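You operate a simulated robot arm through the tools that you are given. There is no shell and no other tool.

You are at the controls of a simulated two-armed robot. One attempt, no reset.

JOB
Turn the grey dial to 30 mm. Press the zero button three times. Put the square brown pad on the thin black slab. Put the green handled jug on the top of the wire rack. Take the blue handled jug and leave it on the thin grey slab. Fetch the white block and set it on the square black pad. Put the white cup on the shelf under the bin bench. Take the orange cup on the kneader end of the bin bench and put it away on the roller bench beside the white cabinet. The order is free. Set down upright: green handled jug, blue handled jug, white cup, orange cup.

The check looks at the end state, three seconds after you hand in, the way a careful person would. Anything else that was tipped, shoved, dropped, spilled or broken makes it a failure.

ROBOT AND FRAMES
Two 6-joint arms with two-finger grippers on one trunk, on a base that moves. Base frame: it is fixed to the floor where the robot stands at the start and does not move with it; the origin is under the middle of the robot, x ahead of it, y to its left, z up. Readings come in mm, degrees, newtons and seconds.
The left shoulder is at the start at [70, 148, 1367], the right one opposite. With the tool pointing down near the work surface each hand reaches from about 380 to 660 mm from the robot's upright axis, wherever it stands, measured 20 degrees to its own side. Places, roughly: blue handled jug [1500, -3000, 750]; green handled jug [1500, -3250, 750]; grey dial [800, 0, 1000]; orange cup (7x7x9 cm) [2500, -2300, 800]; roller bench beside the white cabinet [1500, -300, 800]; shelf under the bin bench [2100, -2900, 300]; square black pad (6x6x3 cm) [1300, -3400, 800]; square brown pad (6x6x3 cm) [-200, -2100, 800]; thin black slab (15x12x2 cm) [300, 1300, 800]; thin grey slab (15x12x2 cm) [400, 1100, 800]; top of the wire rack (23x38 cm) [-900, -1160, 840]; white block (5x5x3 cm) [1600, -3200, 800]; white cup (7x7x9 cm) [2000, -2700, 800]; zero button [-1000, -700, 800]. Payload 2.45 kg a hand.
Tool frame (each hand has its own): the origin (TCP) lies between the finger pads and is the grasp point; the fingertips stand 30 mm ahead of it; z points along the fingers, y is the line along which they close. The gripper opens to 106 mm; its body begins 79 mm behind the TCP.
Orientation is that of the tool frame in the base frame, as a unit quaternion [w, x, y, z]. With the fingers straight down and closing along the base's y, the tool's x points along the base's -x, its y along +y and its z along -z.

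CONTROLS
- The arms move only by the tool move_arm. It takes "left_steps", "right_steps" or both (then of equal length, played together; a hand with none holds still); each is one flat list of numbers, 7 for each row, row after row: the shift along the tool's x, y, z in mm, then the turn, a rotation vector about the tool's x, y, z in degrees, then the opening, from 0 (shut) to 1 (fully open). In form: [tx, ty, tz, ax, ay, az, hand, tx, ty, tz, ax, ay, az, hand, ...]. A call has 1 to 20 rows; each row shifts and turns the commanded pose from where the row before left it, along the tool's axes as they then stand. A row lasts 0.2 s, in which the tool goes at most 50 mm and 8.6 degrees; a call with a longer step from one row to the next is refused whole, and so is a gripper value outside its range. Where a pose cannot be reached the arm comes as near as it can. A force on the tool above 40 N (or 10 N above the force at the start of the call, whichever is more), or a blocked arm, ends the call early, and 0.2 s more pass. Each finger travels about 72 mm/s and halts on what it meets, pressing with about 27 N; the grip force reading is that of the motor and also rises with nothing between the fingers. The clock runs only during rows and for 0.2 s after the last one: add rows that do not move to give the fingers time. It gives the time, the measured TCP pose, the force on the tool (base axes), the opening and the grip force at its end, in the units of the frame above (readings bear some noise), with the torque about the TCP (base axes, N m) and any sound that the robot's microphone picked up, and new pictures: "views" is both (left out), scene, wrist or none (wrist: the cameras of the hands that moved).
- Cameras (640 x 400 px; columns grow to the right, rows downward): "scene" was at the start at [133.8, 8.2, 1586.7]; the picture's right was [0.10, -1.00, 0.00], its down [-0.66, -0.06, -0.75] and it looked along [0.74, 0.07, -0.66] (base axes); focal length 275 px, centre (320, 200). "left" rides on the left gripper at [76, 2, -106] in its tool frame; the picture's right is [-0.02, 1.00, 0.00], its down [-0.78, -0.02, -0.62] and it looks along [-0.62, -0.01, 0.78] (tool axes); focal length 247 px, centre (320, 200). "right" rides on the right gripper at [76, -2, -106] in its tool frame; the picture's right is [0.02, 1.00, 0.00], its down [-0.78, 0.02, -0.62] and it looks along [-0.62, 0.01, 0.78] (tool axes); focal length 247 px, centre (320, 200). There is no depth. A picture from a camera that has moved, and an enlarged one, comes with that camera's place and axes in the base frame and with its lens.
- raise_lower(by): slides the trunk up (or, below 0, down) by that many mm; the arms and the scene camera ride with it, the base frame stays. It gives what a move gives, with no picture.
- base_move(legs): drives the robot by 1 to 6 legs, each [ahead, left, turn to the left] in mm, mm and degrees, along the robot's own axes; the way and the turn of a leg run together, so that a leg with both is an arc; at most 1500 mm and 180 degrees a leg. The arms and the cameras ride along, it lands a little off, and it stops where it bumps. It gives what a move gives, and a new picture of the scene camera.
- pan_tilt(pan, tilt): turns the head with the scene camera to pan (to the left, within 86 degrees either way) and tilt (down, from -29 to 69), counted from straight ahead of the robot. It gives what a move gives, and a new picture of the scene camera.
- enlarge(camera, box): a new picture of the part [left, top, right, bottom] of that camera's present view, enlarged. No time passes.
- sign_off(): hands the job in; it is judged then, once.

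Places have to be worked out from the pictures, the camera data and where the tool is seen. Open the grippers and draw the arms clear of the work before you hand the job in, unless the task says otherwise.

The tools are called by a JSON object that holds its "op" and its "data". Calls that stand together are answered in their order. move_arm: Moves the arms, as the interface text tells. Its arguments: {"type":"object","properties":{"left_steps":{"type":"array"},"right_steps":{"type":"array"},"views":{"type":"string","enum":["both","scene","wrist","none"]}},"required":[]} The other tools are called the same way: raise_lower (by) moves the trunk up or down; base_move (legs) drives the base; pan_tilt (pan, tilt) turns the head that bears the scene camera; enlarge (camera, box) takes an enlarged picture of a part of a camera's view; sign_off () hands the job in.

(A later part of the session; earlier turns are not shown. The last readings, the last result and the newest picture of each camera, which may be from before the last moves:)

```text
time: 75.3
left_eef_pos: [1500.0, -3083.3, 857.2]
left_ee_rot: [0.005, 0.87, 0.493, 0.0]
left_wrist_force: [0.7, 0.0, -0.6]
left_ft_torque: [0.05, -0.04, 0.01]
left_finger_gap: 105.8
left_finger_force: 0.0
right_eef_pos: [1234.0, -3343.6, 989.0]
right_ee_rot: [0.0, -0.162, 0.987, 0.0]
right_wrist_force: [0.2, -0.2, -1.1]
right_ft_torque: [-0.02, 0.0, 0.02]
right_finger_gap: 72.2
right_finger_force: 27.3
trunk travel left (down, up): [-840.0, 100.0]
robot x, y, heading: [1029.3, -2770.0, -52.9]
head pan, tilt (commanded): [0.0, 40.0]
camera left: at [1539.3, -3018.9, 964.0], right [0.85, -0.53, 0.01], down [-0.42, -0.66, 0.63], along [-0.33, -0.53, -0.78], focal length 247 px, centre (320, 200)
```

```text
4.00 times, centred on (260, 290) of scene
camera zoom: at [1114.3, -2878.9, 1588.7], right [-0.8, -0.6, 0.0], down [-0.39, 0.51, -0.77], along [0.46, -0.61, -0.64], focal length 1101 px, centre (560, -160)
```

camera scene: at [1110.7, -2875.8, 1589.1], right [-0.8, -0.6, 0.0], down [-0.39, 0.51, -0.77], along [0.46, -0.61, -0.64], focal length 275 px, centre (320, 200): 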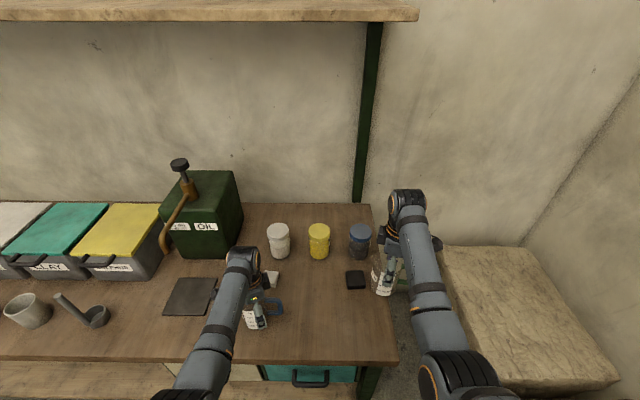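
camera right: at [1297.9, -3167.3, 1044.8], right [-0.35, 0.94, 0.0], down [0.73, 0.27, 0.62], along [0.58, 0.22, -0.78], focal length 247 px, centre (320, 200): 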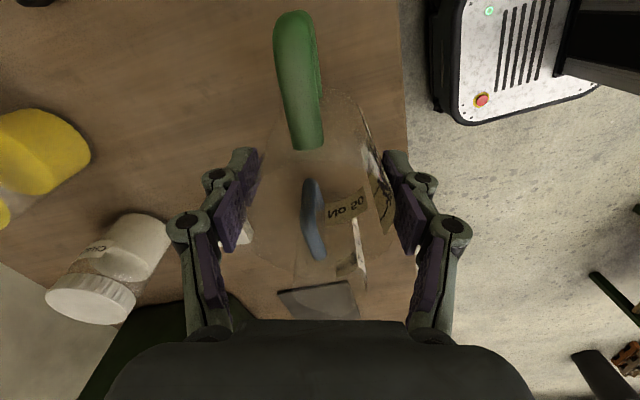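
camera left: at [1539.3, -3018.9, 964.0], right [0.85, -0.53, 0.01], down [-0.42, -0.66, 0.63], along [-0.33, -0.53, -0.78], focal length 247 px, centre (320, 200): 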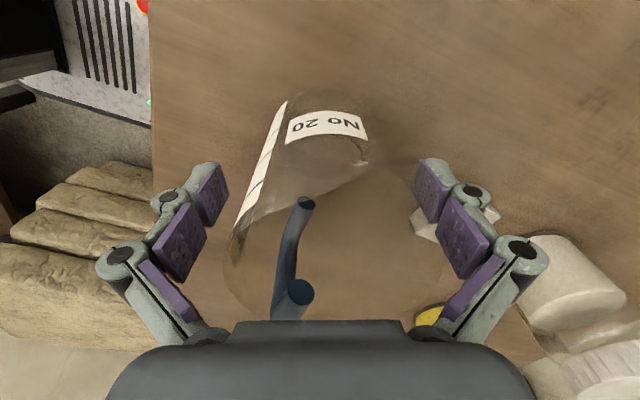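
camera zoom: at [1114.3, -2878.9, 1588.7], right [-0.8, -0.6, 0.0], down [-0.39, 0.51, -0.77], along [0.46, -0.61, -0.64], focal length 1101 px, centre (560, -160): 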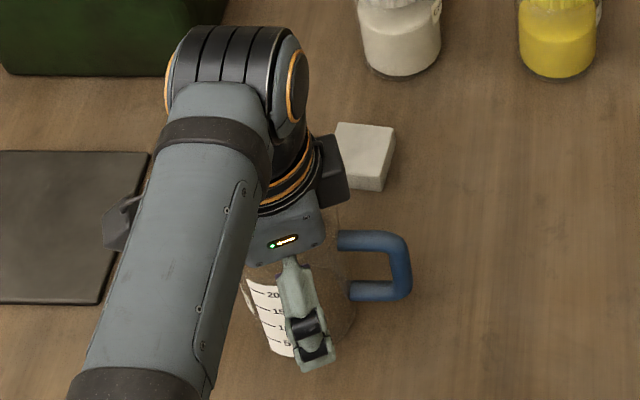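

Now centred with no contact force. I close on the blue jug and lift it 30 mm.

{"op": "move_arm", "data": {"left_steps": [0, 0, -4, 0, 0, 0, 1, 0, 0, 0, 0, 0, 0, 0.5, 0, 0, 0, 0, 0, 0, 0.5, 0, 0, 0, 0, 0, 0, 0.5, 0, 0, 0, 0, 0, 0, 0.5, 0, 0, -15, 0, 0, 0, 0.5, 0, 0, -15, 0, 0, 0, 0.5, 0, 0, 0, 0, 0, 0, 0.5], "views": "both"}}

{"op": "enlarge", "data": {"camera": "scene", "box": [200, 240, 320, 340]}}

```text
time: 77.1
left_eef_pos: [1498.8, -3082.8, 890.4]
left_ee_rot: [0.005, 0.87, 0.493, 0.0]
left_wrist_force: [0.3, 0.2, -1.9]
left_ft_torque: [0.0, 0.0, 0.01]
left_finger_gap: 72.6
left_finger_force: 27.3
right_eef_pos: [1234.1, -3343.6, 987.9]
right_ee_rot: [0.0, -0.161, 0.987, -0.001]
right_wrist_force: [1.0, -0.1, -0.8]
right_ft_torque: [-0.02, 0.02, 0.0]
right_finger_gap: 72.2
right_finger_force: 27.4
trunk travel left (down, up): [-840.0, 100.0]
robot x, y, heading: [1030.9, -2771.5, -52.8]
head pan, tilt (commanded): [0.0, 40.0]
camera scene: at [1113.9, -2878.2, 1588.7], right [-0.8, -0.6, 0.0], down [-0.39, 0.51, -0.77], along [0.46, -0.61, -0.64], focal length 275 px, centre (320, 200)
camera left: at [1538.2, -3018.1, 997.3], right [0.85, -0.53, 0.01], down [-0.42, -0.66, 0.63], along [-0.33, -0.53, -0.78], focal length 247 px, centre (320, 200)
```

scene: 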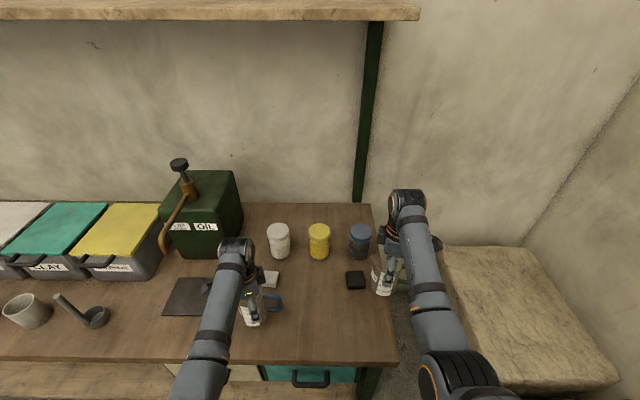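
left: 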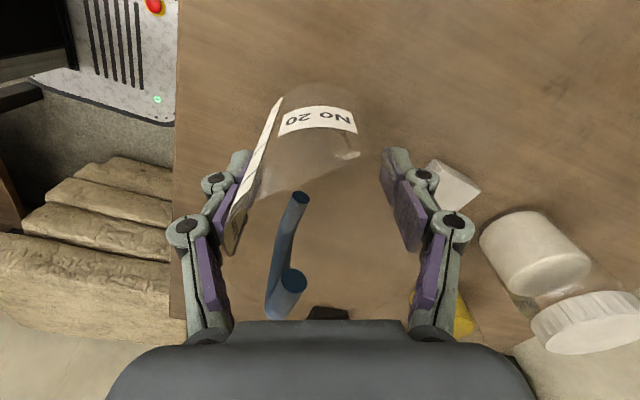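

```text
4.00 times, centred on (260, 290) of scene
camera zoom: at [1113.9, -2878.2, 1588.7], right [-0.8, -0.6, 0.0], down [-0.39, 0.51, -0.77], along [0.46, -0.61, -0.64], focal length 1101 px, centre (560, -160)
```

zoom: 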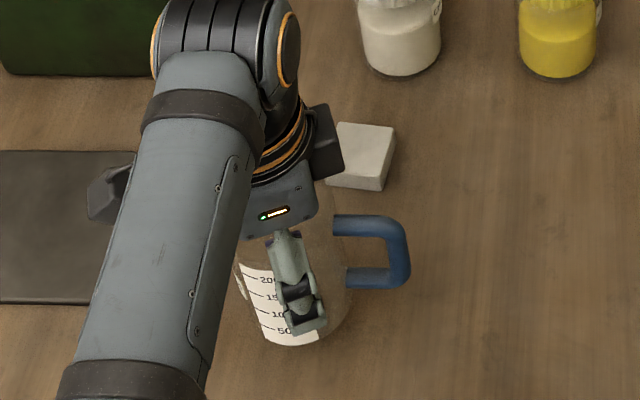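

Both jugs are held upright. I'll raise the left one, then back away from the bench and drive toward the sink bench in the middle of the aisle.

{"op": "move_arm", "data": {"left_steps": [0, 0, -35, 0, 0, 0, 0.5, 0, 0, -35, 0, 0, 0, 0.5, 0, 0, -30, 0, 0, 0, 0.5, 0, 0, 0, 0, 0, 0, 0.5], "views": "none"}}

{"op": "base_move", "data": {"legs": [[-300, 0, 0], [0, 520, 0], [-500, 0, 0]]}}

```text
time: 78.1
left_eef_pos: [1498.3, -3081.4, 992.4]
left_ee_rot: [0.004, 0.87, 0.494, 0.0]
left_wrist_force: [0.4, 0.4, -0.9]
left_ft_torque: [0.0, 0.02, -0.02]
left_finger_gap: 72.9
left_finger_force: 27.2
right_eef_pos: [1233.9, -3343.4, 987.7]
right_ee_rot: [0.0, -0.161, 0.987, 0.001]
right_wrist_force: [-0.1, -0.7, -1.3]
right_ft_torque: [-0.02, -0.02, 0.01]
right_finger_gap: 72.4
right_finger_force: 27.1
trunk travel left (down, up): [-840.0, 100.0]
robot x, y, heading: [1031.5, -2769.4, -53.0]
head pan, tilt (commanded): [0.0, 40.0]
```

```text
time: 85.2
left_eef_pos: [1437.7, -2141.6, 992.9]
left_ee_rot: [0.004, 0.869, 0.495, -0.001]
left_wrist_force: [0.0, 0.6, -1.3]
left_ft_torque: [0.02, -0.03, 0.02]
left_finger_gap: 73.0
left_finger_force: 27.8
right_eef_pos: [1172.3, -2403.0, 988.5]
right_ee_rot: [0.0, -0.163, 0.987, 0.001]
right_wrist_force: [-0.4, -0.6, -1.0]
right_ft_torque: [0.0, 0.01, 0.01]
right_finger_gap: 72.4
right_finger_force: 27.6
trunk travel left (down, up): [-840.0, 100.0]
robot x, y, heading: [969.1, -1830.4, -52.7]
head pan, tilt (commanded): [0.0, 40.0]
camera scene: at [1052.2, -1939.7, 1588.7], right [-0.8, -0.61, 0.0], down [-0.39, 0.51, -0.77], along [0.46, -0.61, -0.64], focal length 275 px, centre (320, 200)
```

scene: 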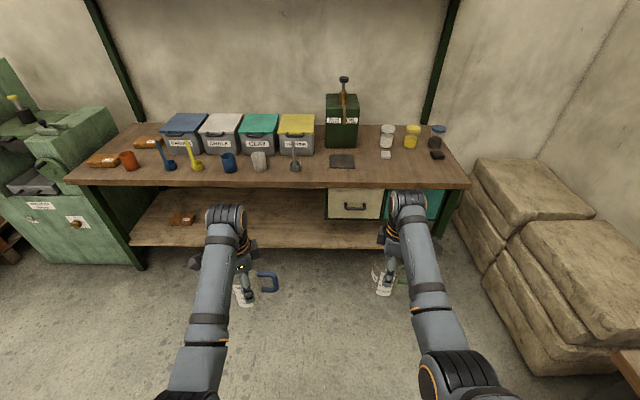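

I'm clear in the aisle. I turn right 90° to face the sink bench and look.

{"op": "base_move", "data": {"legs": [[0, 0, -90]]}}

{"op": "pan_tilt", "data": {"pan": -40, "tilt": 30}}

```text
time: 89.5
left_eef_pos: [653.9, -2296.7, 991.4]
left_ee_rot: [0.003, 0.963, -0.269, -0.003]
left_wrist_force: [0.1, -0.3, -1.5]
left_ft_torque: [-0.02, -0.01, 0.01]
left_finger_gap: 72.7
left_finger_force: 26.9
right_eef_pos: [394.6, -2027.6, 988.9]
right_ee_rot: [0.0, 0.585, 0.811, 0.0]
right_wrist_force: [0.9, 0.1, -1.9]
right_ft_torque: [-0.02, 0.02, -0.03]
right_finger_gap: 72.4
right_finger_force: 26.8
trunk travel left (down, up): [-840.0, 100.0]
robot x, y, heading: [970.7, -1829.3, -143.2]
head pan, tilt (commanded): [0.0, 40.0]
camera scene: at [860.5, -1912.2, 1588.8], right [-0.6, 0.8, 0.0], down [0.52, 0.39, -0.77], along [-0.61, -0.46, -0.64], focal length 275 px, centre (320, 200)
```

scene: 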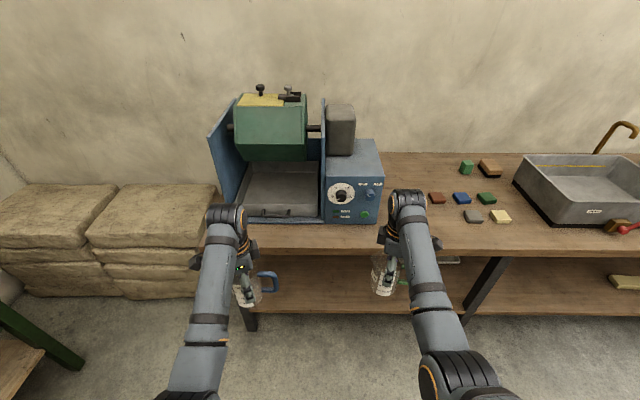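

```text
time: 90.5
left_eef_pos: [654.5, -2296.2, 992.0]
left_ee_rot: [0.003, 0.963, -0.269, -0.004]
left_wrist_force: [0.8, 0.3, -1.4]
left_ft_torque: [-0.01, -0.05, 0.01]
left_finger_gap: 73.0
left_finger_force: 26.8
right_eef_pos: [394.8, -2029.1, 988.3]
right_ee_rot: [0.0, 0.586, 0.811, 0.0]
right_wrist_force: [-0.6, -0.3, -1.0]
right_ft_torque: [0.0, 0.01, -0.03]
right_finger_gap: 72.3
right_finger_force: 27.5
trunk travel left (down, up): [-840.0, 100.0]
robot x, y, heading: [969.7, -1831.0, -143.1]
head pan, tilt (commanded): [-40.0, 30.0]
camera scene: at [838.3, -1856.2, 1604.1], right [0.06, 1.0, 0.0], down [0.5, -0.03, -0.87], along [-0.86, 0.05, -0.5], focal length 275 px, centre (320, 200)
```

scene: 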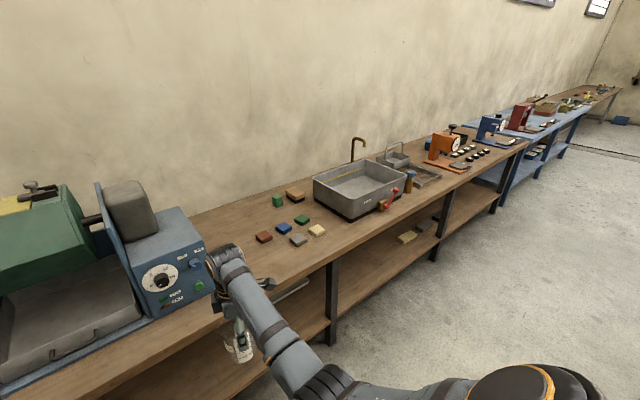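

I can see the pads, sink, wire rack and an orange scale farther right (the zero button is probably there). I'll strafe right along the aisle to reach the rack.

{"op": "base_move", "data": {"legs": [[0, -1350, 0.3]]}}

{"op": "pan_tilt", "data": {"pan": -15, "tilt": 38}}

{"op": "enlarge", "data": {"camera": "scene", "box": [260, 60, 580, 260]}}

```text
time: 97.2
left_eef_pos: [-144.6, -1234.9, 993.7]
left_ee_rot: [0.004, 0.964, -0.265, -0.004]
left_wrist_force: [0.2, 1.0, -1.6]
left_ft_torque: [0.01, -0.02, 0.01]
left_finger_gap: 72.7
left_finger_force: 27.2
right_eef_pos: [-406.8, -970.4, 987.2]
right_ee_rot: [0.0, 0.581, 0.814, 0.0]
right_wrist_force: [0.5, 0.1, -1.3]
right_ft_torque: [0.07, -0.01, 0.0]
right_finger_gap: 72.4
right_finger_force: 26.6
trunk travel left (down, up): [-840.0, 100.0]
robot x, y, heading: [164.3, -765.2, -142.8]
head pan, tilt (commanded): [-40.0, 30.0]
camera scene: at [34.3, -793.3, 1604.2], right [0.05, 1.0, 0.0], down [0.5, -0.02, -0.87], along [-0.86, 0.04, -0.5], focal length 275 px, centre (320, 200)
```

scene: 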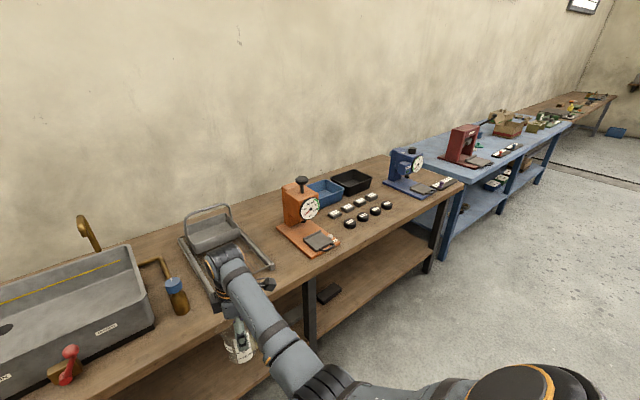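

```text
time: 98.1
left_eef_pos: [-144.7, -1235.9, 992.3]
left_ee_rot: [0.003, 0.965, -0.263, -0.004]
left_wrist_force: [0.5, 0.2, -0.6]
left_ft_torque: [0.0, -0.01, 0.0]
left_finger_gap: 72.7
left_finger_force: 26.9
right_eef_pos: [-407.2, -971.3, 988.3]
right_ee_rot: [0.0, 0.581, 0.814, 0.0]
right_wrist_force: [-0.4, 0.5, -1.3]
right_ft_torque: [-0.01, 0.0, 0.01]
right_finger_gap: 72.5
right_finger_force: 27.2
trunk travel left (down, up): [-840.0, 100.0]
robot x, y, heading: [164.5, -760.9, -142.7]
head pan, tilt (commanded): [-15.0, 38.0]
camera scene: at [44.5, -829.8, 1591.8], right [-0.38, 0.92, 0.0], down [0.57, 0.23, -0.79], along [-0.73, -0.3, -0.62], focal length 275 px, centre (320, 200)
```

scene: 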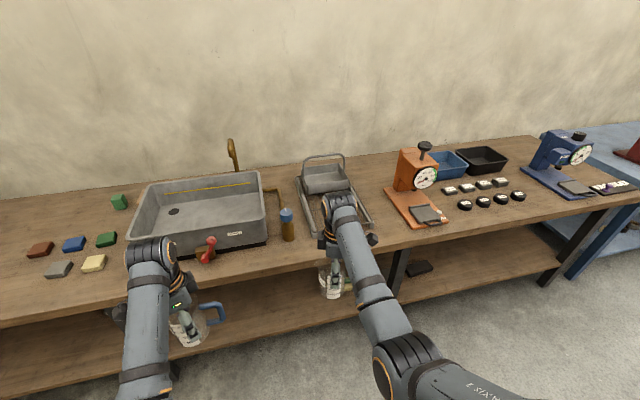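

```text
2.00 times, centred on (420, 160) of scene
camera zoom: at [44.5, -829.8, 1591.8], right [-0.38, 0.92, 0.0], down [0.57, 0.23, -0.79], along [-0.73, -0.3, -0.62], focal length 551 px, centre (120, 280)
```

zoom: 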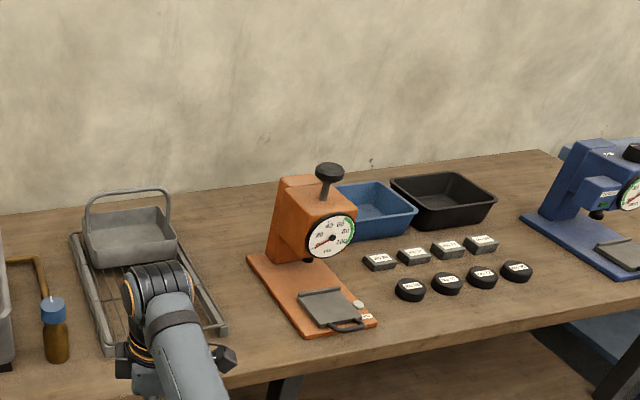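

The zero button is the small white knob on the orange scale's base at about [−973, −700]; the wire rack spans u −1210…−1590 mm with a pan on its rear half, its front half free. I'll raise the trunk for clearance and drive up to the rack.

{"op": "raise_lower", "data": {"by": 100}}

{"op": "base_move", "data": {"legs": [[0, -130, -0.1], [380, 0, 0]]}}

{"op": "pan_tilt", "data": {"pan": -20, "tilt": 55}}

{"op": "move_arm", "data": {"right_steps": [0, 0, 0, 0, 0, 0, 0.4], "views": "wrist"}}

```text
time: 99.4
left_eef_pos: [-145.3, -1235.4, 1092.6]
left_ee_rot: [0.003, 0.965, -0.264, -0.003]
left_wrist_force: [-0.5, -0.2, -1.4]
left_ft_torque: [0.01, -0.01, -0.01]
left_finger_gap: 72.5
left_finger_force: 26.7
right_eef_pos: [-408.1, -970.8, 1086.9]
right_ee_rot: [0.0, 0.581, 0.814, 0.0]
right_wrist_force: [-1.0, -0.1, -1.1]
right_ft_torque: [0.0, -0.02, 0.0]
right_finger_gap: 72.2
right_finger_force: 26.8
trunk travel left (down, up): [-940.0, 0.0]
robot x, y, heading: [163.0, -764.9, -142.6]
head pan, tilt (commanded): [-15.0, 38.0]
```

```text
time: 102.7
left_eef_pos: [-520.8, -1363.6, 1092.5]
left_ee_rot: [0.005, 0.965, -0.262, -0.004]
left_wrist_force: [0.9, 0.1, -1.1]
left_ft_torque: [0.01, 0.0, 0.0]
left_finger_gap: 72.7
left_finger_force: 26.5
right_eef_pos: [-783.0, -1100.4, 1090.4]
right_ee_rot: [0.001, 0.581, 0.814, -0.001]
right_wrist_force: [-0.3, -0.5, -1.5]
right_ft_torque: [-0.01, 0.02, 0.05]
right_finger_gap: 72.6
right_finger_force: 27.0
trunk travel left (down, up): [-940.0, 0.0]
robot x, y, heading: [-216.7, -896.0, -142.5]
head pan, tilt (commanded): [-15.0, 38.0]
camera scene: at [-331.0, -957.1, 1692.0], right [-0.38, 0.92, 0.0], down [0.57, 0.24, -0.79], along [-0.73, -0.3, -0.61], focal length 275 px, centre (320, 200)
```

scene: 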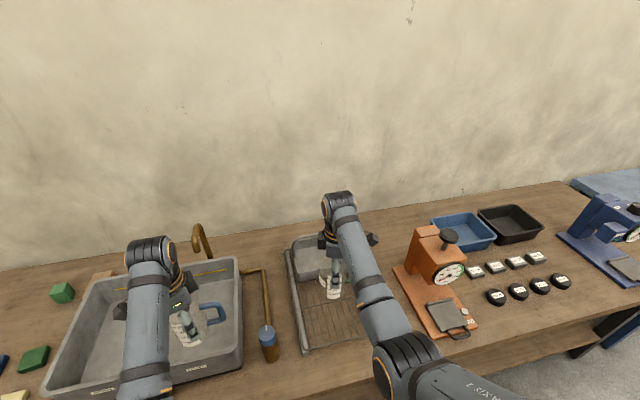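

```text
time: 103.5
left_eef_pos: [-522.1, -1364.8, 1092.6]
left_ee_rot: [0.004, 0.965, -0.262, -0.004]
left_wrist_force: [0.2, -0.1, -1.1]
left_ft_torque: [0.0, 0.01, -0.01]
left_finger_gap: 73.1
left_finger_force: 26.8
right_eef_pos: [-785.4, -1101.2, 1087.8]
right_ee_rot: [0.0, 0.58, 0.815, 0.0]
right_wrist_force: [-0.6, 0.1, -0.8]
right_ft_torque: [0.03, -0.03, -0.01]
right_finger_gap: 72.2
right_finger_force: 26.3
trunk travel left (down, up): [-940.0, 0.0]
robot x, y, heading: [-215.5, -895.0, -142.3]
head pan, tilt (commanded): [-20.0, 55.0]
camera scene: at [-323.0, -948.0, 1668.1], right [-0.3, 0.95, 0.0], down [0.78, 0.25, -0.57], along [-0.55, -0.17, -0.82], focal length 275 px, centre (320, 200)
```

scene: 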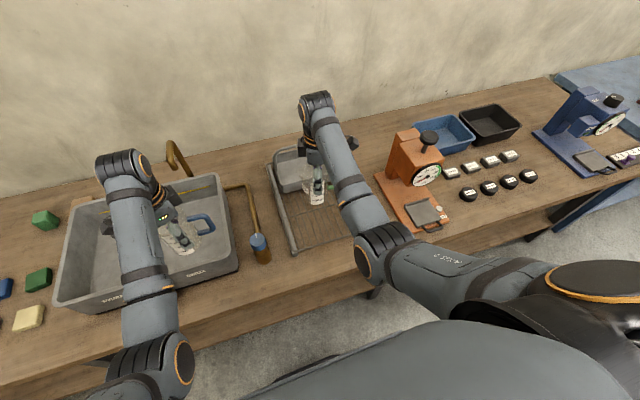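

```text
time: 103.9
left_eef_pos: [-521.0, -1364.8, 1092.3]
left_ee_rot: [0.004, 0.965, -0.262, -0.004]
left_wrist_force: [-0.2, 0.1, -1.9]
left_ft_torque: [0.02, 0.02, -0.02]
left_finger_gap: 72.9
left_finger_force: 27.2
right_eef_pos: [-783.8, -1100.6, 1088.6]
right_ee_rot: [0.0, 0.581, 0.814, 0.0]
right_wrist_force: [1.2, -0.5, -1.6]
right_ft_torque: [0.01, 0.01, 0.0]
right_finger_gap: 72.4
right_finger_force: 27.4
trunk travel left (down, up): [-940.0, 0.0]
robot x, y, heading: [-215.1, -894.4, -142.4]
head pan, tilt (commanded): [-20.0, 55.0]
camera right: at [-812.0, -1030.7, 1193.2], right [0.94, 0.35, 0.0], down [0.27, -0.73, 0.62], along [0.22, -0.58, -0.78], focal length 247 px, centre (320, 200)
```

right: 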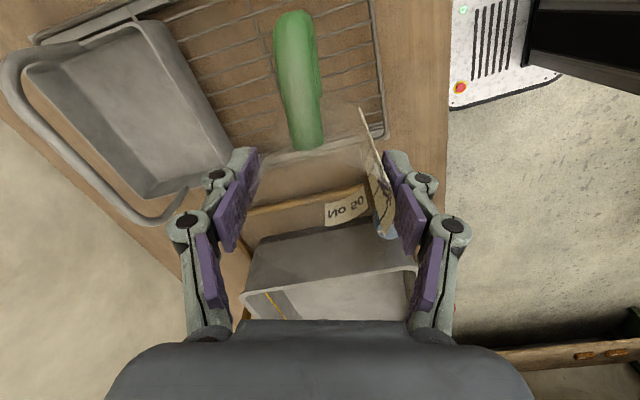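

The jug hangs over the free front part of the rack, but reach is short when low with the trunk up. I'll roll 45 mm closer, then bring the hand down and back about 55 mm so it stays inside reach.

{"op": "base_move", "data": {"legs": [[45, 0, 0]]}}

{"op": "move_arm", "data": {"right_steps": [0, 0, 40, 0, 0, 0, 0.4, 0, 0, 40, 0, 0, 0, 0.4, 8.5, 26, 0, 0, 0, 0, 0.4, 8.5, 26, 0, 0, 0, 0, 0.4, 0, 0, 30, 0, 0, 0, 0.4, 0, 0, 20, 0, 0, 0, 0.4, 0, 0, 0, 0, 0, 0, 0.4], "views": "both"}}

{"op": "enlarge", "data": {"camera": "scene", "box": [240, 130, 400, 260]}}

```text
time: 104.8
left_eef_pos: [-550.8, -1387.2, 1096.2]
left_ee_rot: [0.006, 0.965, -0.263, -0.006]
left_wrist_force: [1.4, 1.0, -1.0]
left_ft_torque: [-0.05, 0.11, -0.04]
left_finger_gap: 72.6
left_finger_force: 27.2
right_eef_pos: [-813.9, -1124.4, 1094.0]
right_ee_rot: [-0.001, 0.58, 0.815, -0.005]
right_wrist_force: [0.9, 1.4, -0.4]
right_ft_torque: [-0.04, 0.04, -0.02]
right_finger_gap: 72.3
right_finger_force: 26.5
trunk travel left (down, up): [-940.0, 0.0]
robot x, y, heading: [-252.6, -922.5, -142.5]
head pan, tilt (commanded): [-20.0, 55.0]
camera scene: at [-348.2, -967.6, 1669.1], right [-0.3, 0.95, 0.0], down [0.78, 0.24, -0.58], along [-0.55, -0.18, -0.82], focal length 275 px, centre (320, 200)
```

scene: 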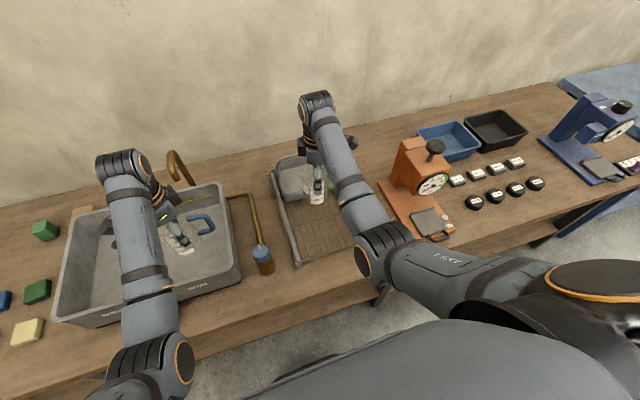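

```text
time: 106.4
left_eef_pos: [-556.7, -1391.5, 1092.0]
left_ee_rot: [0.004, 0.965, -0.262, -0.004]
left_wrist_force: [0.5, 0.1, -0.5]
left_ft_torque: [0.01, 0.02, -0.01]
left_finger_gap: 72.6
left_finger_force: 27.3
right_eef_pos: [-776.7, -1095.7, 957.3]
right_ee_rot: [0.0, 0.58, 0.815, 0.0]
right_wrist_force: [0.0, -0.6, 0.5]
right_ft_torque: [0.03, 0.02, 0.01]
right_finger_gap: 72.5
right_finger_force: 27.1
trunk travel left (down, up): [-940.0, 0.0]
robot x, y, heading: [-245.5, -921.2, -142.3]
head pan, tilt (commanded): [-20.0, 55.0]
camera scene: at [-357.4, -975.0, 1668.2], right [-0.3, 0.95, 0.0], down [0.78, 0.25, -0.57], along [-0.55, -0.17, -0.82], focal length 275 px, centre (320, 200)
camera right: at [-804.4, -1025.5, 1061.4], right [0.94, 0.35, 0.0], down [0.27, -0.73, 0.62], along [0.22, -0.58, -0.78], focal length 247 px, centre (320, 200)
```

scene: 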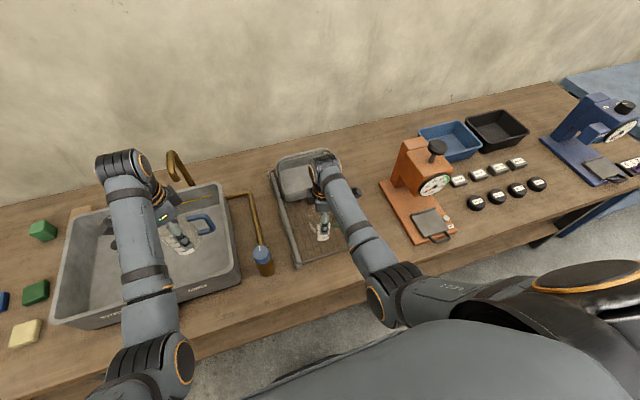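
right: 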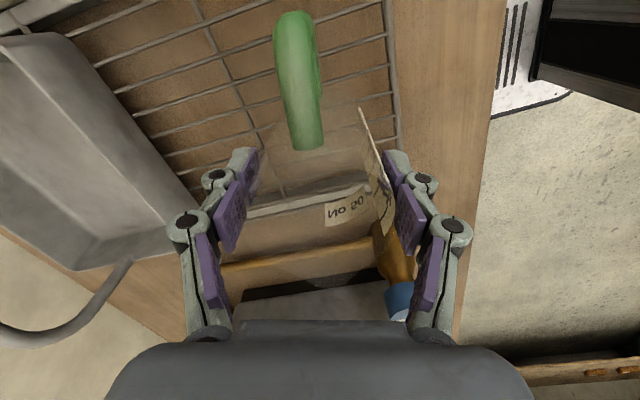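

```text
3.08 times, centred on (320, 195) of scene
camera zoom: at [-357.4, -975.0, 1668.2], right [-0.3, 0.95, 0.0], down [0.78, 0.25, -0.57], along [-0.55, -0.17, -0.82], focal length 847 px, centre (320, 215)
```

zoom: 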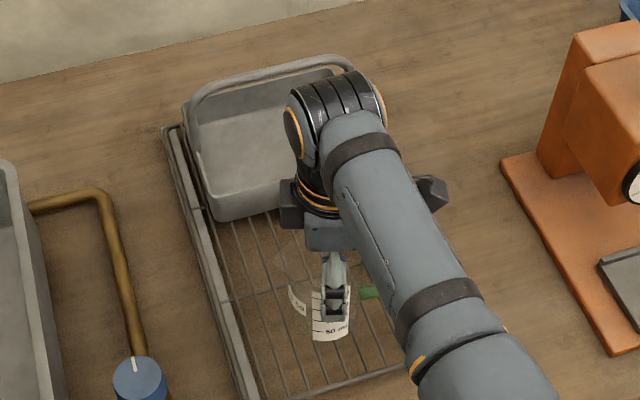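

The jug sits within the rack's free mesh area with margins of 65 mm and more. I'll lower in small steps watching for contact.

{"op": "move_arm", "data": {"right_steps": [0, 0, 6, 0, 0, 0, 0.4, 0, 0, 5, 0, 0, 0, 0.4, 0, 0, 0, 0, 0, 0, 0.4], "views": "none"}}

{"op": "move_arm", "data": {"right_steps": [0, 0, 3, 0, 0, 0, 0.4, 0, 0, 3, 0, 0, 0, 0.4, 0, 0, 0, 0, 0, 0, 0.4], "views": "none"}}

```text
time: 107.2
left_eef_pos: [-556.5, -1392.2, 1093.7]
left_ee_rot: [0.004, 0.965, -0.262, -0.003]
left_wrist_force: [-1.0, 0.8, -0.9]
left_ft_torque: [0.02, 0.0, -0.03]
left_finger_gap: 72.6
left_finger_force: 26.7
right_eef_pos: [-776.8, -1096.5, 946.2]
right_ee_rot: [-0.001, 0.58, 0.814, 0.0]
right_wrist_force: [0.4, -0.1, -0.6]
right_ft_torque: [0.0, 0.0, 0.02]
right_finger_gap: 72.2
right_finger_force: 27.5
trunk travel left (down, up): [-940.0, 0.0]
robot x, y, heading: [-250.0, -923.9, -142.4]
head pan, tilt (commanded): [-20.0, 55.0]
```

```text
time: 108.0
left_eef_pos: [-556.7, -1391.2, 1093.1]
left_ee_rot: [0.004, 0.965, -0.262, -0.004]
left_wrist_force: [0.2, 0.7, -1.0]
left_ft_torque: [0.0, 0.0, 0.0]
left_finger_gap: 72.5
left_finger_force: 27.3
right_eef_pos: [-775.2, -1096.4, 940.3]
right_ee_rot: [0.001, 0.58, 0.814, 0.0]
right_wrist_force: [0.2, -0.8, -1.5]
right_ft_torque: [-0.01, 0.0, -0.01]
right_finger_gap: 72.2
right_finger_force: 27.2
trunk travel left (down, up): [-940.0, 0.0]
robot x, y, heading: [-248.8, -923.1, -142.5]
head pan, tilt (commanded): [-20.0, 55.0]
```

No contact yet at TCP 940. Continuing down in small steps.

{"op": "move_arm", "data": {"right_steps": [0, 0, 3, 0, 0, 0, 0.4, 0, 0, 3, 0, 0, 0, 0.4, 0, 0, 0, 0, 0, 0, 0.4], "views": "none"}}

{"op": "move_arm", "data": {"right_steps": [0, 0, 3, 0, 0, 0, 0.4, 0, 0, 3, 0, 0, 0, 0.4, 0, 0, 0, 0, 0, 0, 0.4], "views": "wrist"}}

{"op": "enlarge", "data": {"camera": "scene", "box": [290, 190, 350, 240]}}

```text
time: 108.8
left_eef_pos: [-557.0, -1393.7, 1091.9]
left_ee_rot: [0.003, 0.965, -0.262, -0.004]
left_wrist_force: [0.2, 1.1, -1.3]
left_ft_torque: [0.0, 0.0, 0.01]
left_finger_gap: 72.7
left_finger_force: 27.0
right_eef_pos: [-776.4, -1096.3, 934.4]
right_ee_rot: [-0.001, 0.58, 0.814, 0.0]
right_wrist_force: [0.0, -0.7, -0.6]
right_ft_torque: [0.05, 0.02, -0.02]
right_finger_gap: 72.2
right_finger_force: 26.7
trunk travel left (down, up): [-940.0, 0.0]
robot x, y, heading: [-249.2, -921.0, -142.5]
head pan, tilt (commanded): [-20.0, 55.0]
```

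```text
time: 109.6
left_eef_pos: [-556.5, -1391.4, 1093.1]
left_ee_rot: [0.004, 0.965, -0.262, -0.003]
left_wrist_force: [-0.3, -0.2, -1.4]
left_ft_torque: [0.02, 0.02, 0.02]
left_finger_gap: 72.4
left_finger_force: 26.8
right_eef_pos: [-776.7, -1096.7, 928.8]
right_ee_rot: [0.0, 0.58, 0.815, 0.0]
right_wrist_force: [0.2, -0.1, -1.6]
right_ft_torque: [0.03, 0.03, 0.0]
right_finger_gap: 72.6
right_finger_force: 27.2
trunk travel left (down, up): [-940.0, 0.0]
robot x, y, heading: [-246.3, -923.5, -142.4]
head pan, tilt (commanded): [-20.0, 55.0]
camera right: at [-804.6, -1026.4, 1033.9], right [0.94, 0.35, 0.0], down [0.27, -0.73, 0.62], along [0.22, -0.58, -0.78], focal length 247 px, centre (320, 200)
```

right: 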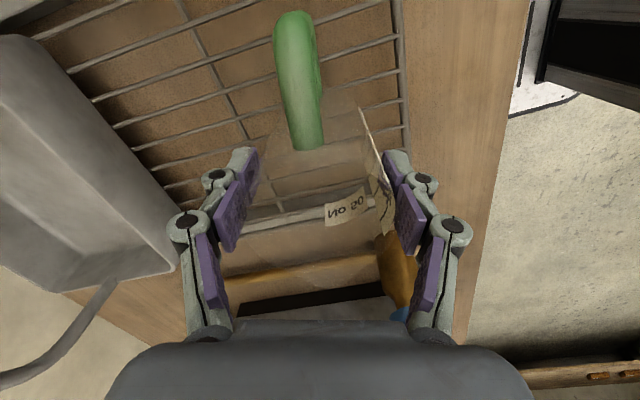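

```text
8.00 times, centred on (320, 215) of scene
camera zoom: at [-357.9, -975.1, 1668.1], right [-0.3, 0.95, 0.0], down [0.78, 0.25, -0.57], along [-0.55, -0.17, -0.82], focal length 2203 px, centre (320, 80)
```

zoom: 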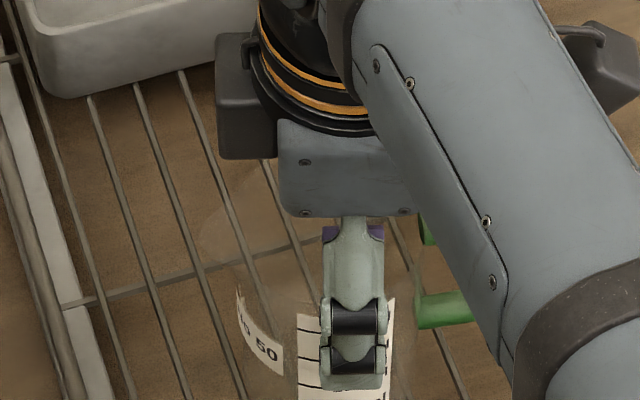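

Still free at TCP 929. Continuing down slowly.

{"op": "move_arm", "data": {"right_steps": [0, 0, 3, 0, 0, 0, 0.4, 0, 0, 3, 0, 0, 0, 0.4, 0, 0, 0, 0, 0, 0, 0.4], "views": "none"}}

{"op": "move_arm", "data": {"right_steps": [0, 0, 3, 0, 0, 0, 0.4, 0, 0, 3, 0, 0, 0, 0.4, 0, 0, 0, 0, 0, 0, 0.4], "views": "none"}}

{"op": "move_arm", "data": {"right_steps": [0, 0, 3, 0, 0, 0, 0.4, 0, 0, 3, 0, 0, 0, 0.4, 0, 0, 0, 0, 0, 0, 0.4], "views": "none"}}

```text
time: 110.4
left_eef_pos: [-554.4, -1391.6, 1093.6]
left_ee_rot: [0.004, 0.965, -0.262, -0.004]
left_wrist_force: [-0.2, -0.3, -1.6]
left_ft_torque: [0.02, -0.01, 0.03]
left_finger_gap: 72.4
left_finger_force: 27.4
right_eef_pos: [-777.1, -1096.2, 926.8]
right_ee_rot: [-0.001, 0.58, 0.814, -0.003]
right_wrist_force: [0.0, -0.4, 17.2]
right_ft_torque: [0.04, -0.08, -0.01]
right_finger_gap: 72.7
right_finger_force: 26.7
trunk travel left (down, up): [-940.0, 0.0]
robot x, y, heading: [-245.9, -924.5, -142.4]
head pan, tilt (commanded): [-20.0, 55.0]
```

```text
time: 111.2
left_eef_pos: [-554.2, -1392.0, 1091.8]
left_ee_rot: [0.004, 0.965, -0.262, -0.004]
left_wrist_force: [1.0, 0.6, -1.8]
left_ft_torque: [0.01, -0.02, 0.01]
left_finger_gap: 72.5
left_finger_force: 26.9
right_eef_pos: [-775.1, -1095.8, 919.2]
right_ee_rot: [-0.001, 0.58, 0.815, -0.002]
right_wrist_force: [-1.9, -1.9, 19.9]
right_ft_torque: [-0.15, 0.04, -0.02]
right_finger_gap: 72.6
right_finger_force: 26.6
trunk travel left (down, up): [-940.0, 0.0]
robot x, y, heading: [-252.3, -925.1, -142.0]
head pan, tilt (commanded): [-20.0, 55.0]
```

```text
time: 112.0
left_eef_pos: [-554.2, -1391.1, 1093.3]
left_ee_rot: [0.003, 0.965, -0.262, -0.005]
left_wrist_force: [-0.1, 0.4, -1.3]
left_ft_torque: [-0.03, 0.03, 0.02]
left_finger_gap: 72.6
left_finger_force: 26.9
right_eef_pos: [-775.7, -1095.6, 913.0]
right_ee_rot: [0.0, 0.58, 0.815, 0.0]
right_wrist_force: [-1.4, 0.2, 19.8]
right_ft_torque: [-0.04, -0.04, -0.01]
right_finger_gap: 72.7
right_finger_force: 26.8
trunk travel left (down, up): [-940.0, 0.0]
robot x, y, heading: [-249.4, -922.6, -142.1]
head pan, tilt (commanded): [-20.0, 55.0]
```

Contact came at TCP ≈927 and then the fingers slid a bit down the standing jug. It's resting on the rack; I open the fingers and rise.

{"op": "move_arm", "data": {"right_steps": [0, 0, 0, 0, 0, 0, 0.8, 0, 0, 0, 0, 0, 0, 1, 0, 0, 0, 0, 0, 0, 1, 0, 0, -30, 0, 0, 0, 1, 0, 0, -40, 0, 0, 0, 1, 0, 0, -40, 0, 0, 0, 1, 0, 0, -30, 0, 0, 0, 1, 0, 0, 0, 0, 0, 0, 1], "views": "both"}}

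{"op": "enlarge", "data": {"camera": "scene", "box": [240, 130, 400, 260]}}

```text
time: 113.8
left_eef_pos: [-556.3, -1391.8, 1091.5]
left_ee_rot: [0.004, 0.965, -0.262, -0.004]
left_wrist_force: [1.1, 0.0, -1.1]
left_ft_torque: [0.0, 0.01, 0.01]
left_finger_gap: 72.5
left_finger_force: 26.9
right_eef_pos: [-777.4, -1096.1, 1051.5]
right_ee_rot: [0.0, 0.58, 0.815, -0.001]
right_wrist_force: [0.3, -0.9, 0.1]
right_ft_torque: [-0.02, -0.04, 0.0]
right_finger_gap: 105.7
right_finger_force: 0.0
trunk travel left (down, up): [-940.0, 0.0]
robot x, y, heading: [-247.7, -920.9, -142.6]
head pan, tilt (commanded): [-20.0, 55.0]
camera scene: at [-357.6, -974.9, 1668.2], right [-0.3, 0.95, 0.0], down [0.78, 0.25, -0.57], along [-0.55, -0.17, -0.82], focal length 275 px, centre (320, 200)
camera right: at [-803.7, -1025.8, 1156.5], right [0.94, 0.35, 0.0], down [0.27, -0.73, 0.62], along [0.22, -0.58, -0.78], focal length 247 px, centre (320, 200)
```

scene: 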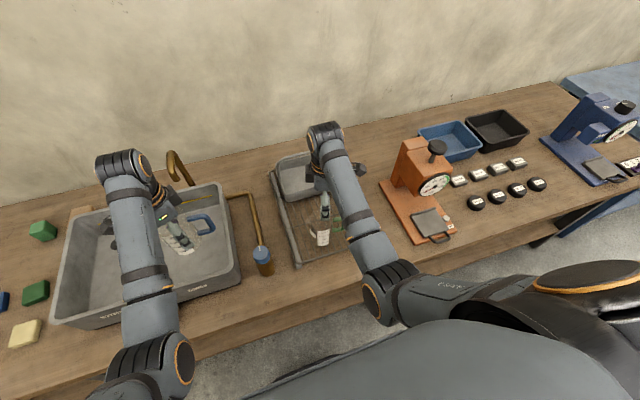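
right: 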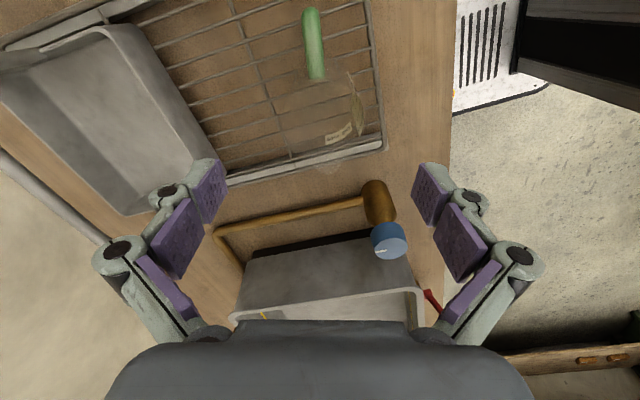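

```text
3.08 times, centred on (320, 195) of scene
camera zoom: at [-357.6, -974.9, 1668.2], right [-0.3, 0.95, 0.0], down [0.78, 0.25, -0.57], along [-0.55, -0.17, -0.82], focal length 847 px, centre (320, 215)
```

zoom: 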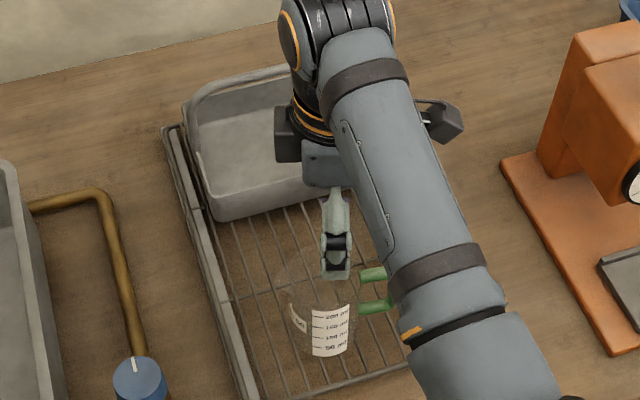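

The green jug stands on the rack. Next the zero button; I'll enlarge the scale's base to pinpoint it.

{"op": "enlarge", "data": {"camera": "scene", "box": [375, 130, 471, 250]}}

{"op": "enlarge", "data": {"camera": "scene", "box": [425, 205, 465, 245]}}

```text
3.33 times, centred on (423, 190) of scene
camera zoom: at [-357.6, -974.9, 1668.2], right [-0.3, 0.95, 0.0], down [0.78, 0.25, -0.57], along [-0.55, -0.17, -0.82], focal length 918 px, centre (-23, 233)
```

zoom: 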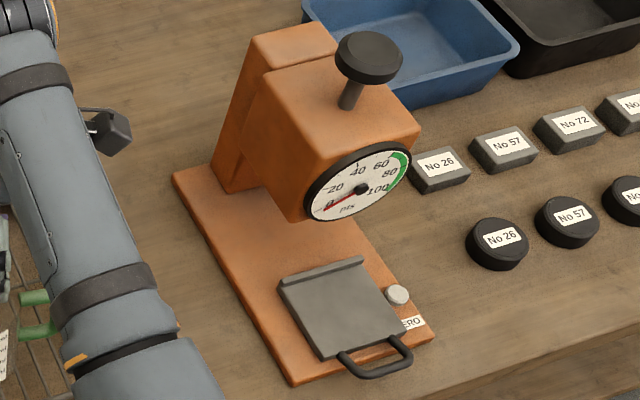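

```text
10.00 times, centred on (445, 225) of scene
camera zoom: at [-357.6, -974.9, 1668.2], right [-0.3, 0.95, 0.0], down [0.78, 0.25, -0.57], along [-0.55, -0.17, -0.82], focal length 2754 px, centre (-930, -50)
```

zoom: 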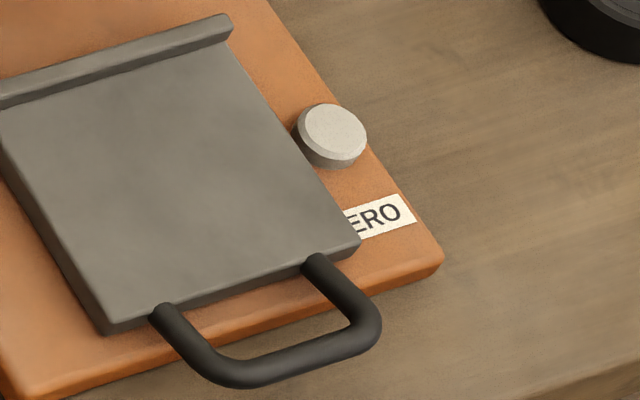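

Triangulated: button top at about [−985, −698, 821], tray edge 14 mm to its left, scale head behind it up to z≈1090. I'll back off 200 mm, strafe right past the scale, then square and close the right hand.

{"op": "base_move", "data": {"legs": [[-200, 0, 0], [0, -440, 0]]}}

{"op": "move_arm", "data": {"right_steps": [0, 0, 30, 0, 0, 7.94, 0, 0, 0, 30, 0, 0, 7.94, 0, 0, 0, 30, 0, 0, 7.94, 0, 0, 0, 30, 0, 0, 7.94, 0, 0, 0, 0, 0, 0, 7.94, 0, 0, 0, 0, 0, 0, 7.94, 0, 0, 0, 0, 0, 0, 7.94, 0, 0, 0, 0, 0, 0, 7.94, 0, 0, 0, 0, 0, 0, 7.94, 0, 0, 0, 0, 0, 0, 0, 0], "views": "both"}}

```text
time: 117.7
left_eef_pos: [-668.6, -919.6, 1092.4]
left_ee_rot: [0.003, 0.965, -0.264, -0.004]
left_wrist_force: [-1.0, -0.8, -1.3]
left_ft_torque: [-0.01, -0.01, 0.01]
left_finger_gap: 72.4
left_finger_force: 27.0
right_eef_pos: [-887.5, -623.8, 1051.7]
right_ee_rot: [0.0, 0.582, 0.813, 0.0]
right_wrist_force: [-0.3, 0.4, -0.5]
right_ft_torque: [0.01, 0.02, -0.01]
right_finger_gap: 105.7
right_finger_force: 0.1
trunk travel left (down, up): [-940.0, 0.0]
robot x, y, heading: [-361.7, -456.0, -142.7]
head pan, tilt (commanded): [-20.0, 55.0]
camera scene: at [-468.4, -504.1, 1668.2], right [-0.3, 0.95, 0.0], down [0.78, 0.24, -0.57], along [-0.55, -0.17, -0.82], focal length 275 px, centre (320, 200)
```

scene: 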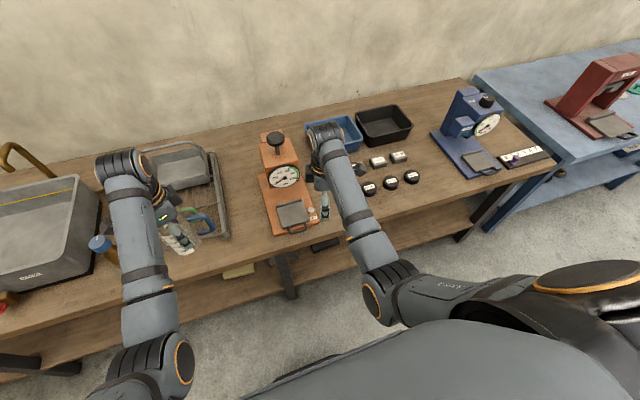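

```text
time: 119.9
left_eef_pos: [-670.6, -918.1, 1092.2]
left_ee_rot: [0.003, 0.965, -0.264, -0.004]
left_wrist_force: [-0.3, -1.0, -0.9]
left_ft_torque: [-0.01, 0.01, -0.01]
left_finger_gap: 72.3
left_finger_force: 26.6
right_eef_pos: [-888.3, -621.0, 931.4]
right_ee_rot: [-0.001, 0.947, 0.32, 0.0]
right_wrist_force: [0.2, 0.1, -0.5]
right_ft_torque: [-0.02, 0.04, 0.0]
right_finger_gap: 0.0
right_finger_force: 26.5
trunk travel left (down, up): [-940.0, 0.0]
robot x, y, heading: [-363.1, -455.5, -142.6]
head pan, tilt (commanded): [-20.0, 55.0]
camera scene: at [-469.9, -502.5, 1668.1], right [-0.3, 0.95, 0.0], down [0.78, 0.24, -0.57], along [-0.55, -0.17, -0.82], focal length 275 px, centre (320, 200)
camera right: at [-829.7, -575.8, 1036.3], right [0.62, -0.78, 0.0], down [-0.61, -0.49, 0.62], along [-0.49, -0.39, -0.78], focal length 247 px, centre (320, 200)
```

scene: 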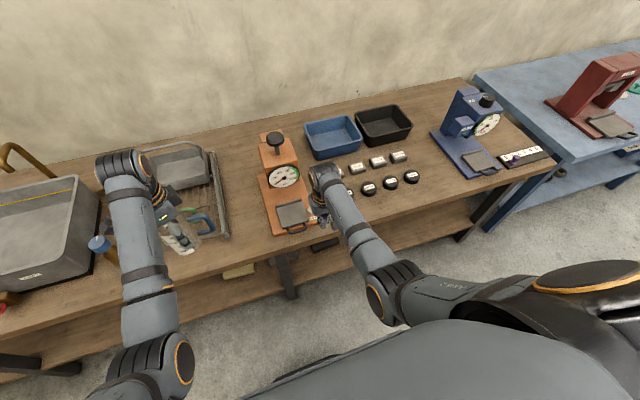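
right: 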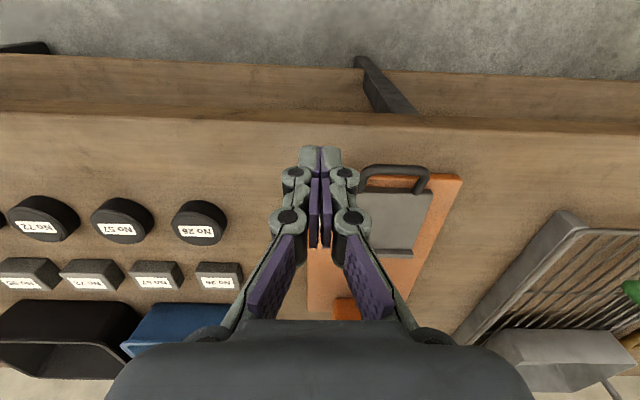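

The closed fingers are lined up; the button is about 124 mm ahead. I'll roll forward 110 mm and check.

{"op": "base_move", "data": {"legs": [[110, 0, 0]]}}

{"op": "move_arm", "data": {"right_steps": [0, -40, 0, 0, 0, 0, 0], "views": "wrist"}}

{"op": "enlarge", "data": {"camera": "scene", "box": [240, 130, 400, 230]}}

```text
time: 121.1
left_eef_pos: [-755.4, -983.8, 1092.7]
left_ee_rot: [0.005, 0.965, -0.264, -0.004]
left_wrist_force: [0.3, 0.6, -0.9]
left_ft_torque: [-0.03, 0.02, -0.02]
left_finger_gap: 72.4
left_finger_force: 27.2
right_eef_pos: [-974.2, -686.1, 933.7]
right_ee_rot: [-0.001, 0.947, 0.32, -0.001]
right_wrist_force: [0.7, -0.2, 0.3]
right_ft_torque: [-0.04, -0.01, 0.01]
right_finger_gap: 0.0
right_finger_force: 27.0
trunk travel left (down, up): [-940.0, 0.0]
robot x, y, heading: [-446.4, -514.8, -142.6]
head pan, tilt (commanded): [-20.0, 55.0]
camera scene: at [-553.2, -566.1, 1668.5], right [-0.3, 0.95, 0.0], down [0.78, 0.24, -0.58], along [-0.55, -0.17, -0.82], focal length 275 px, centre (320, 200)
```

scene: 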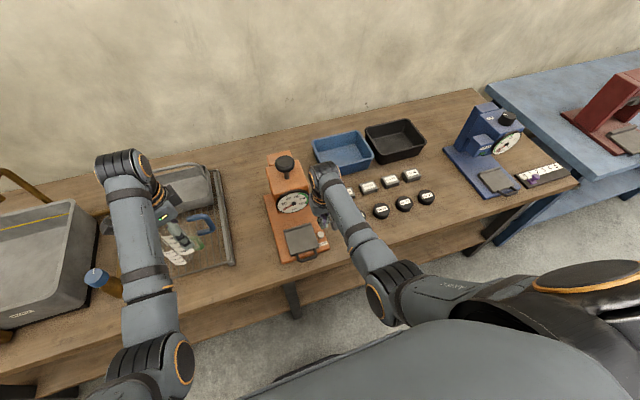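

```text
time: 121.5
left_eef_pos: [-756.5, -982.4, 1093.8]
left_ee_rot: [0.004, 0.964, -0.264, -0.003]
left_wrist_force: [-0.2, 0.6, -1.2]
left_ft_torque: [-0.03, 0.01, 0.03]
left_finger_gap: 72.6
left_finger_force: 27.3
right_eef_pos: [-1000.1, -653.9, 929.4]
right_ee_rot: [0.002, 0.947, 0.32, 0.0]
right_wrist_force: [-0.1, 0.2, -0.4]
right_ft_torque: [-0.03, -0.01, -0.01]
right_finger_gap: 0.0
right_finger_force: 27.0
trunk travel left (down, up): [-940.0, 0.0]
robot x, y, heading: [-446.1, -516.0, -142.8]
head pan, tilt (commanded): [-20.0, 55.0]
camera right: at [-940.9, -607.2, 1034.6], right [0.62, -0.78, 0.0], down [-0.61, -0.49, 0.62], along [-0.48, -0.39, -0.78], focal length 247 px, centre (320, 200)
```

right: 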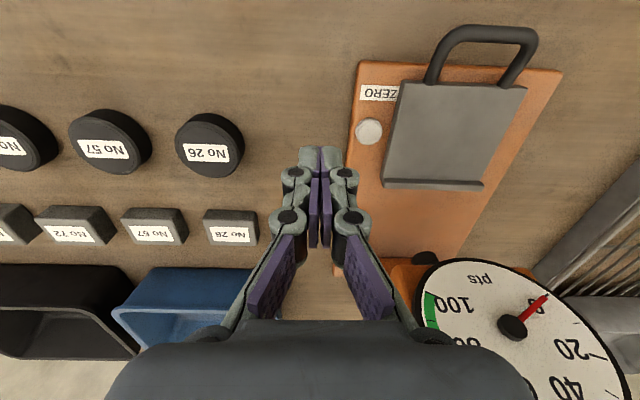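

```text
4.00 times, centred on (320, 180) of scene
camera zoom: at [-557.2, -565.3, 1668.2], right [-0.3, 0.95, 0.0], down [0.78, 0.24, -0.57], along [-0.55, -0.17, -0.82], focal length 1101 px, centre (320, 280)
```

zoom: 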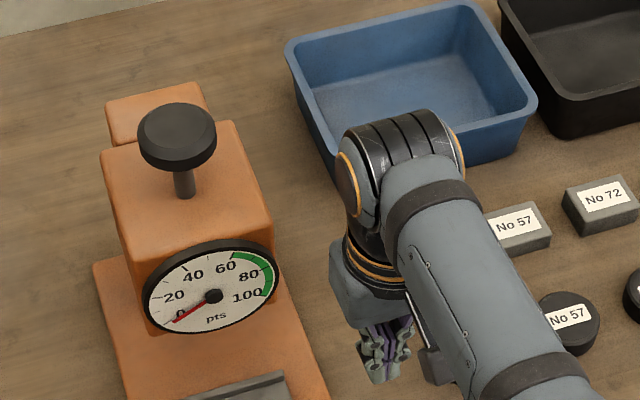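

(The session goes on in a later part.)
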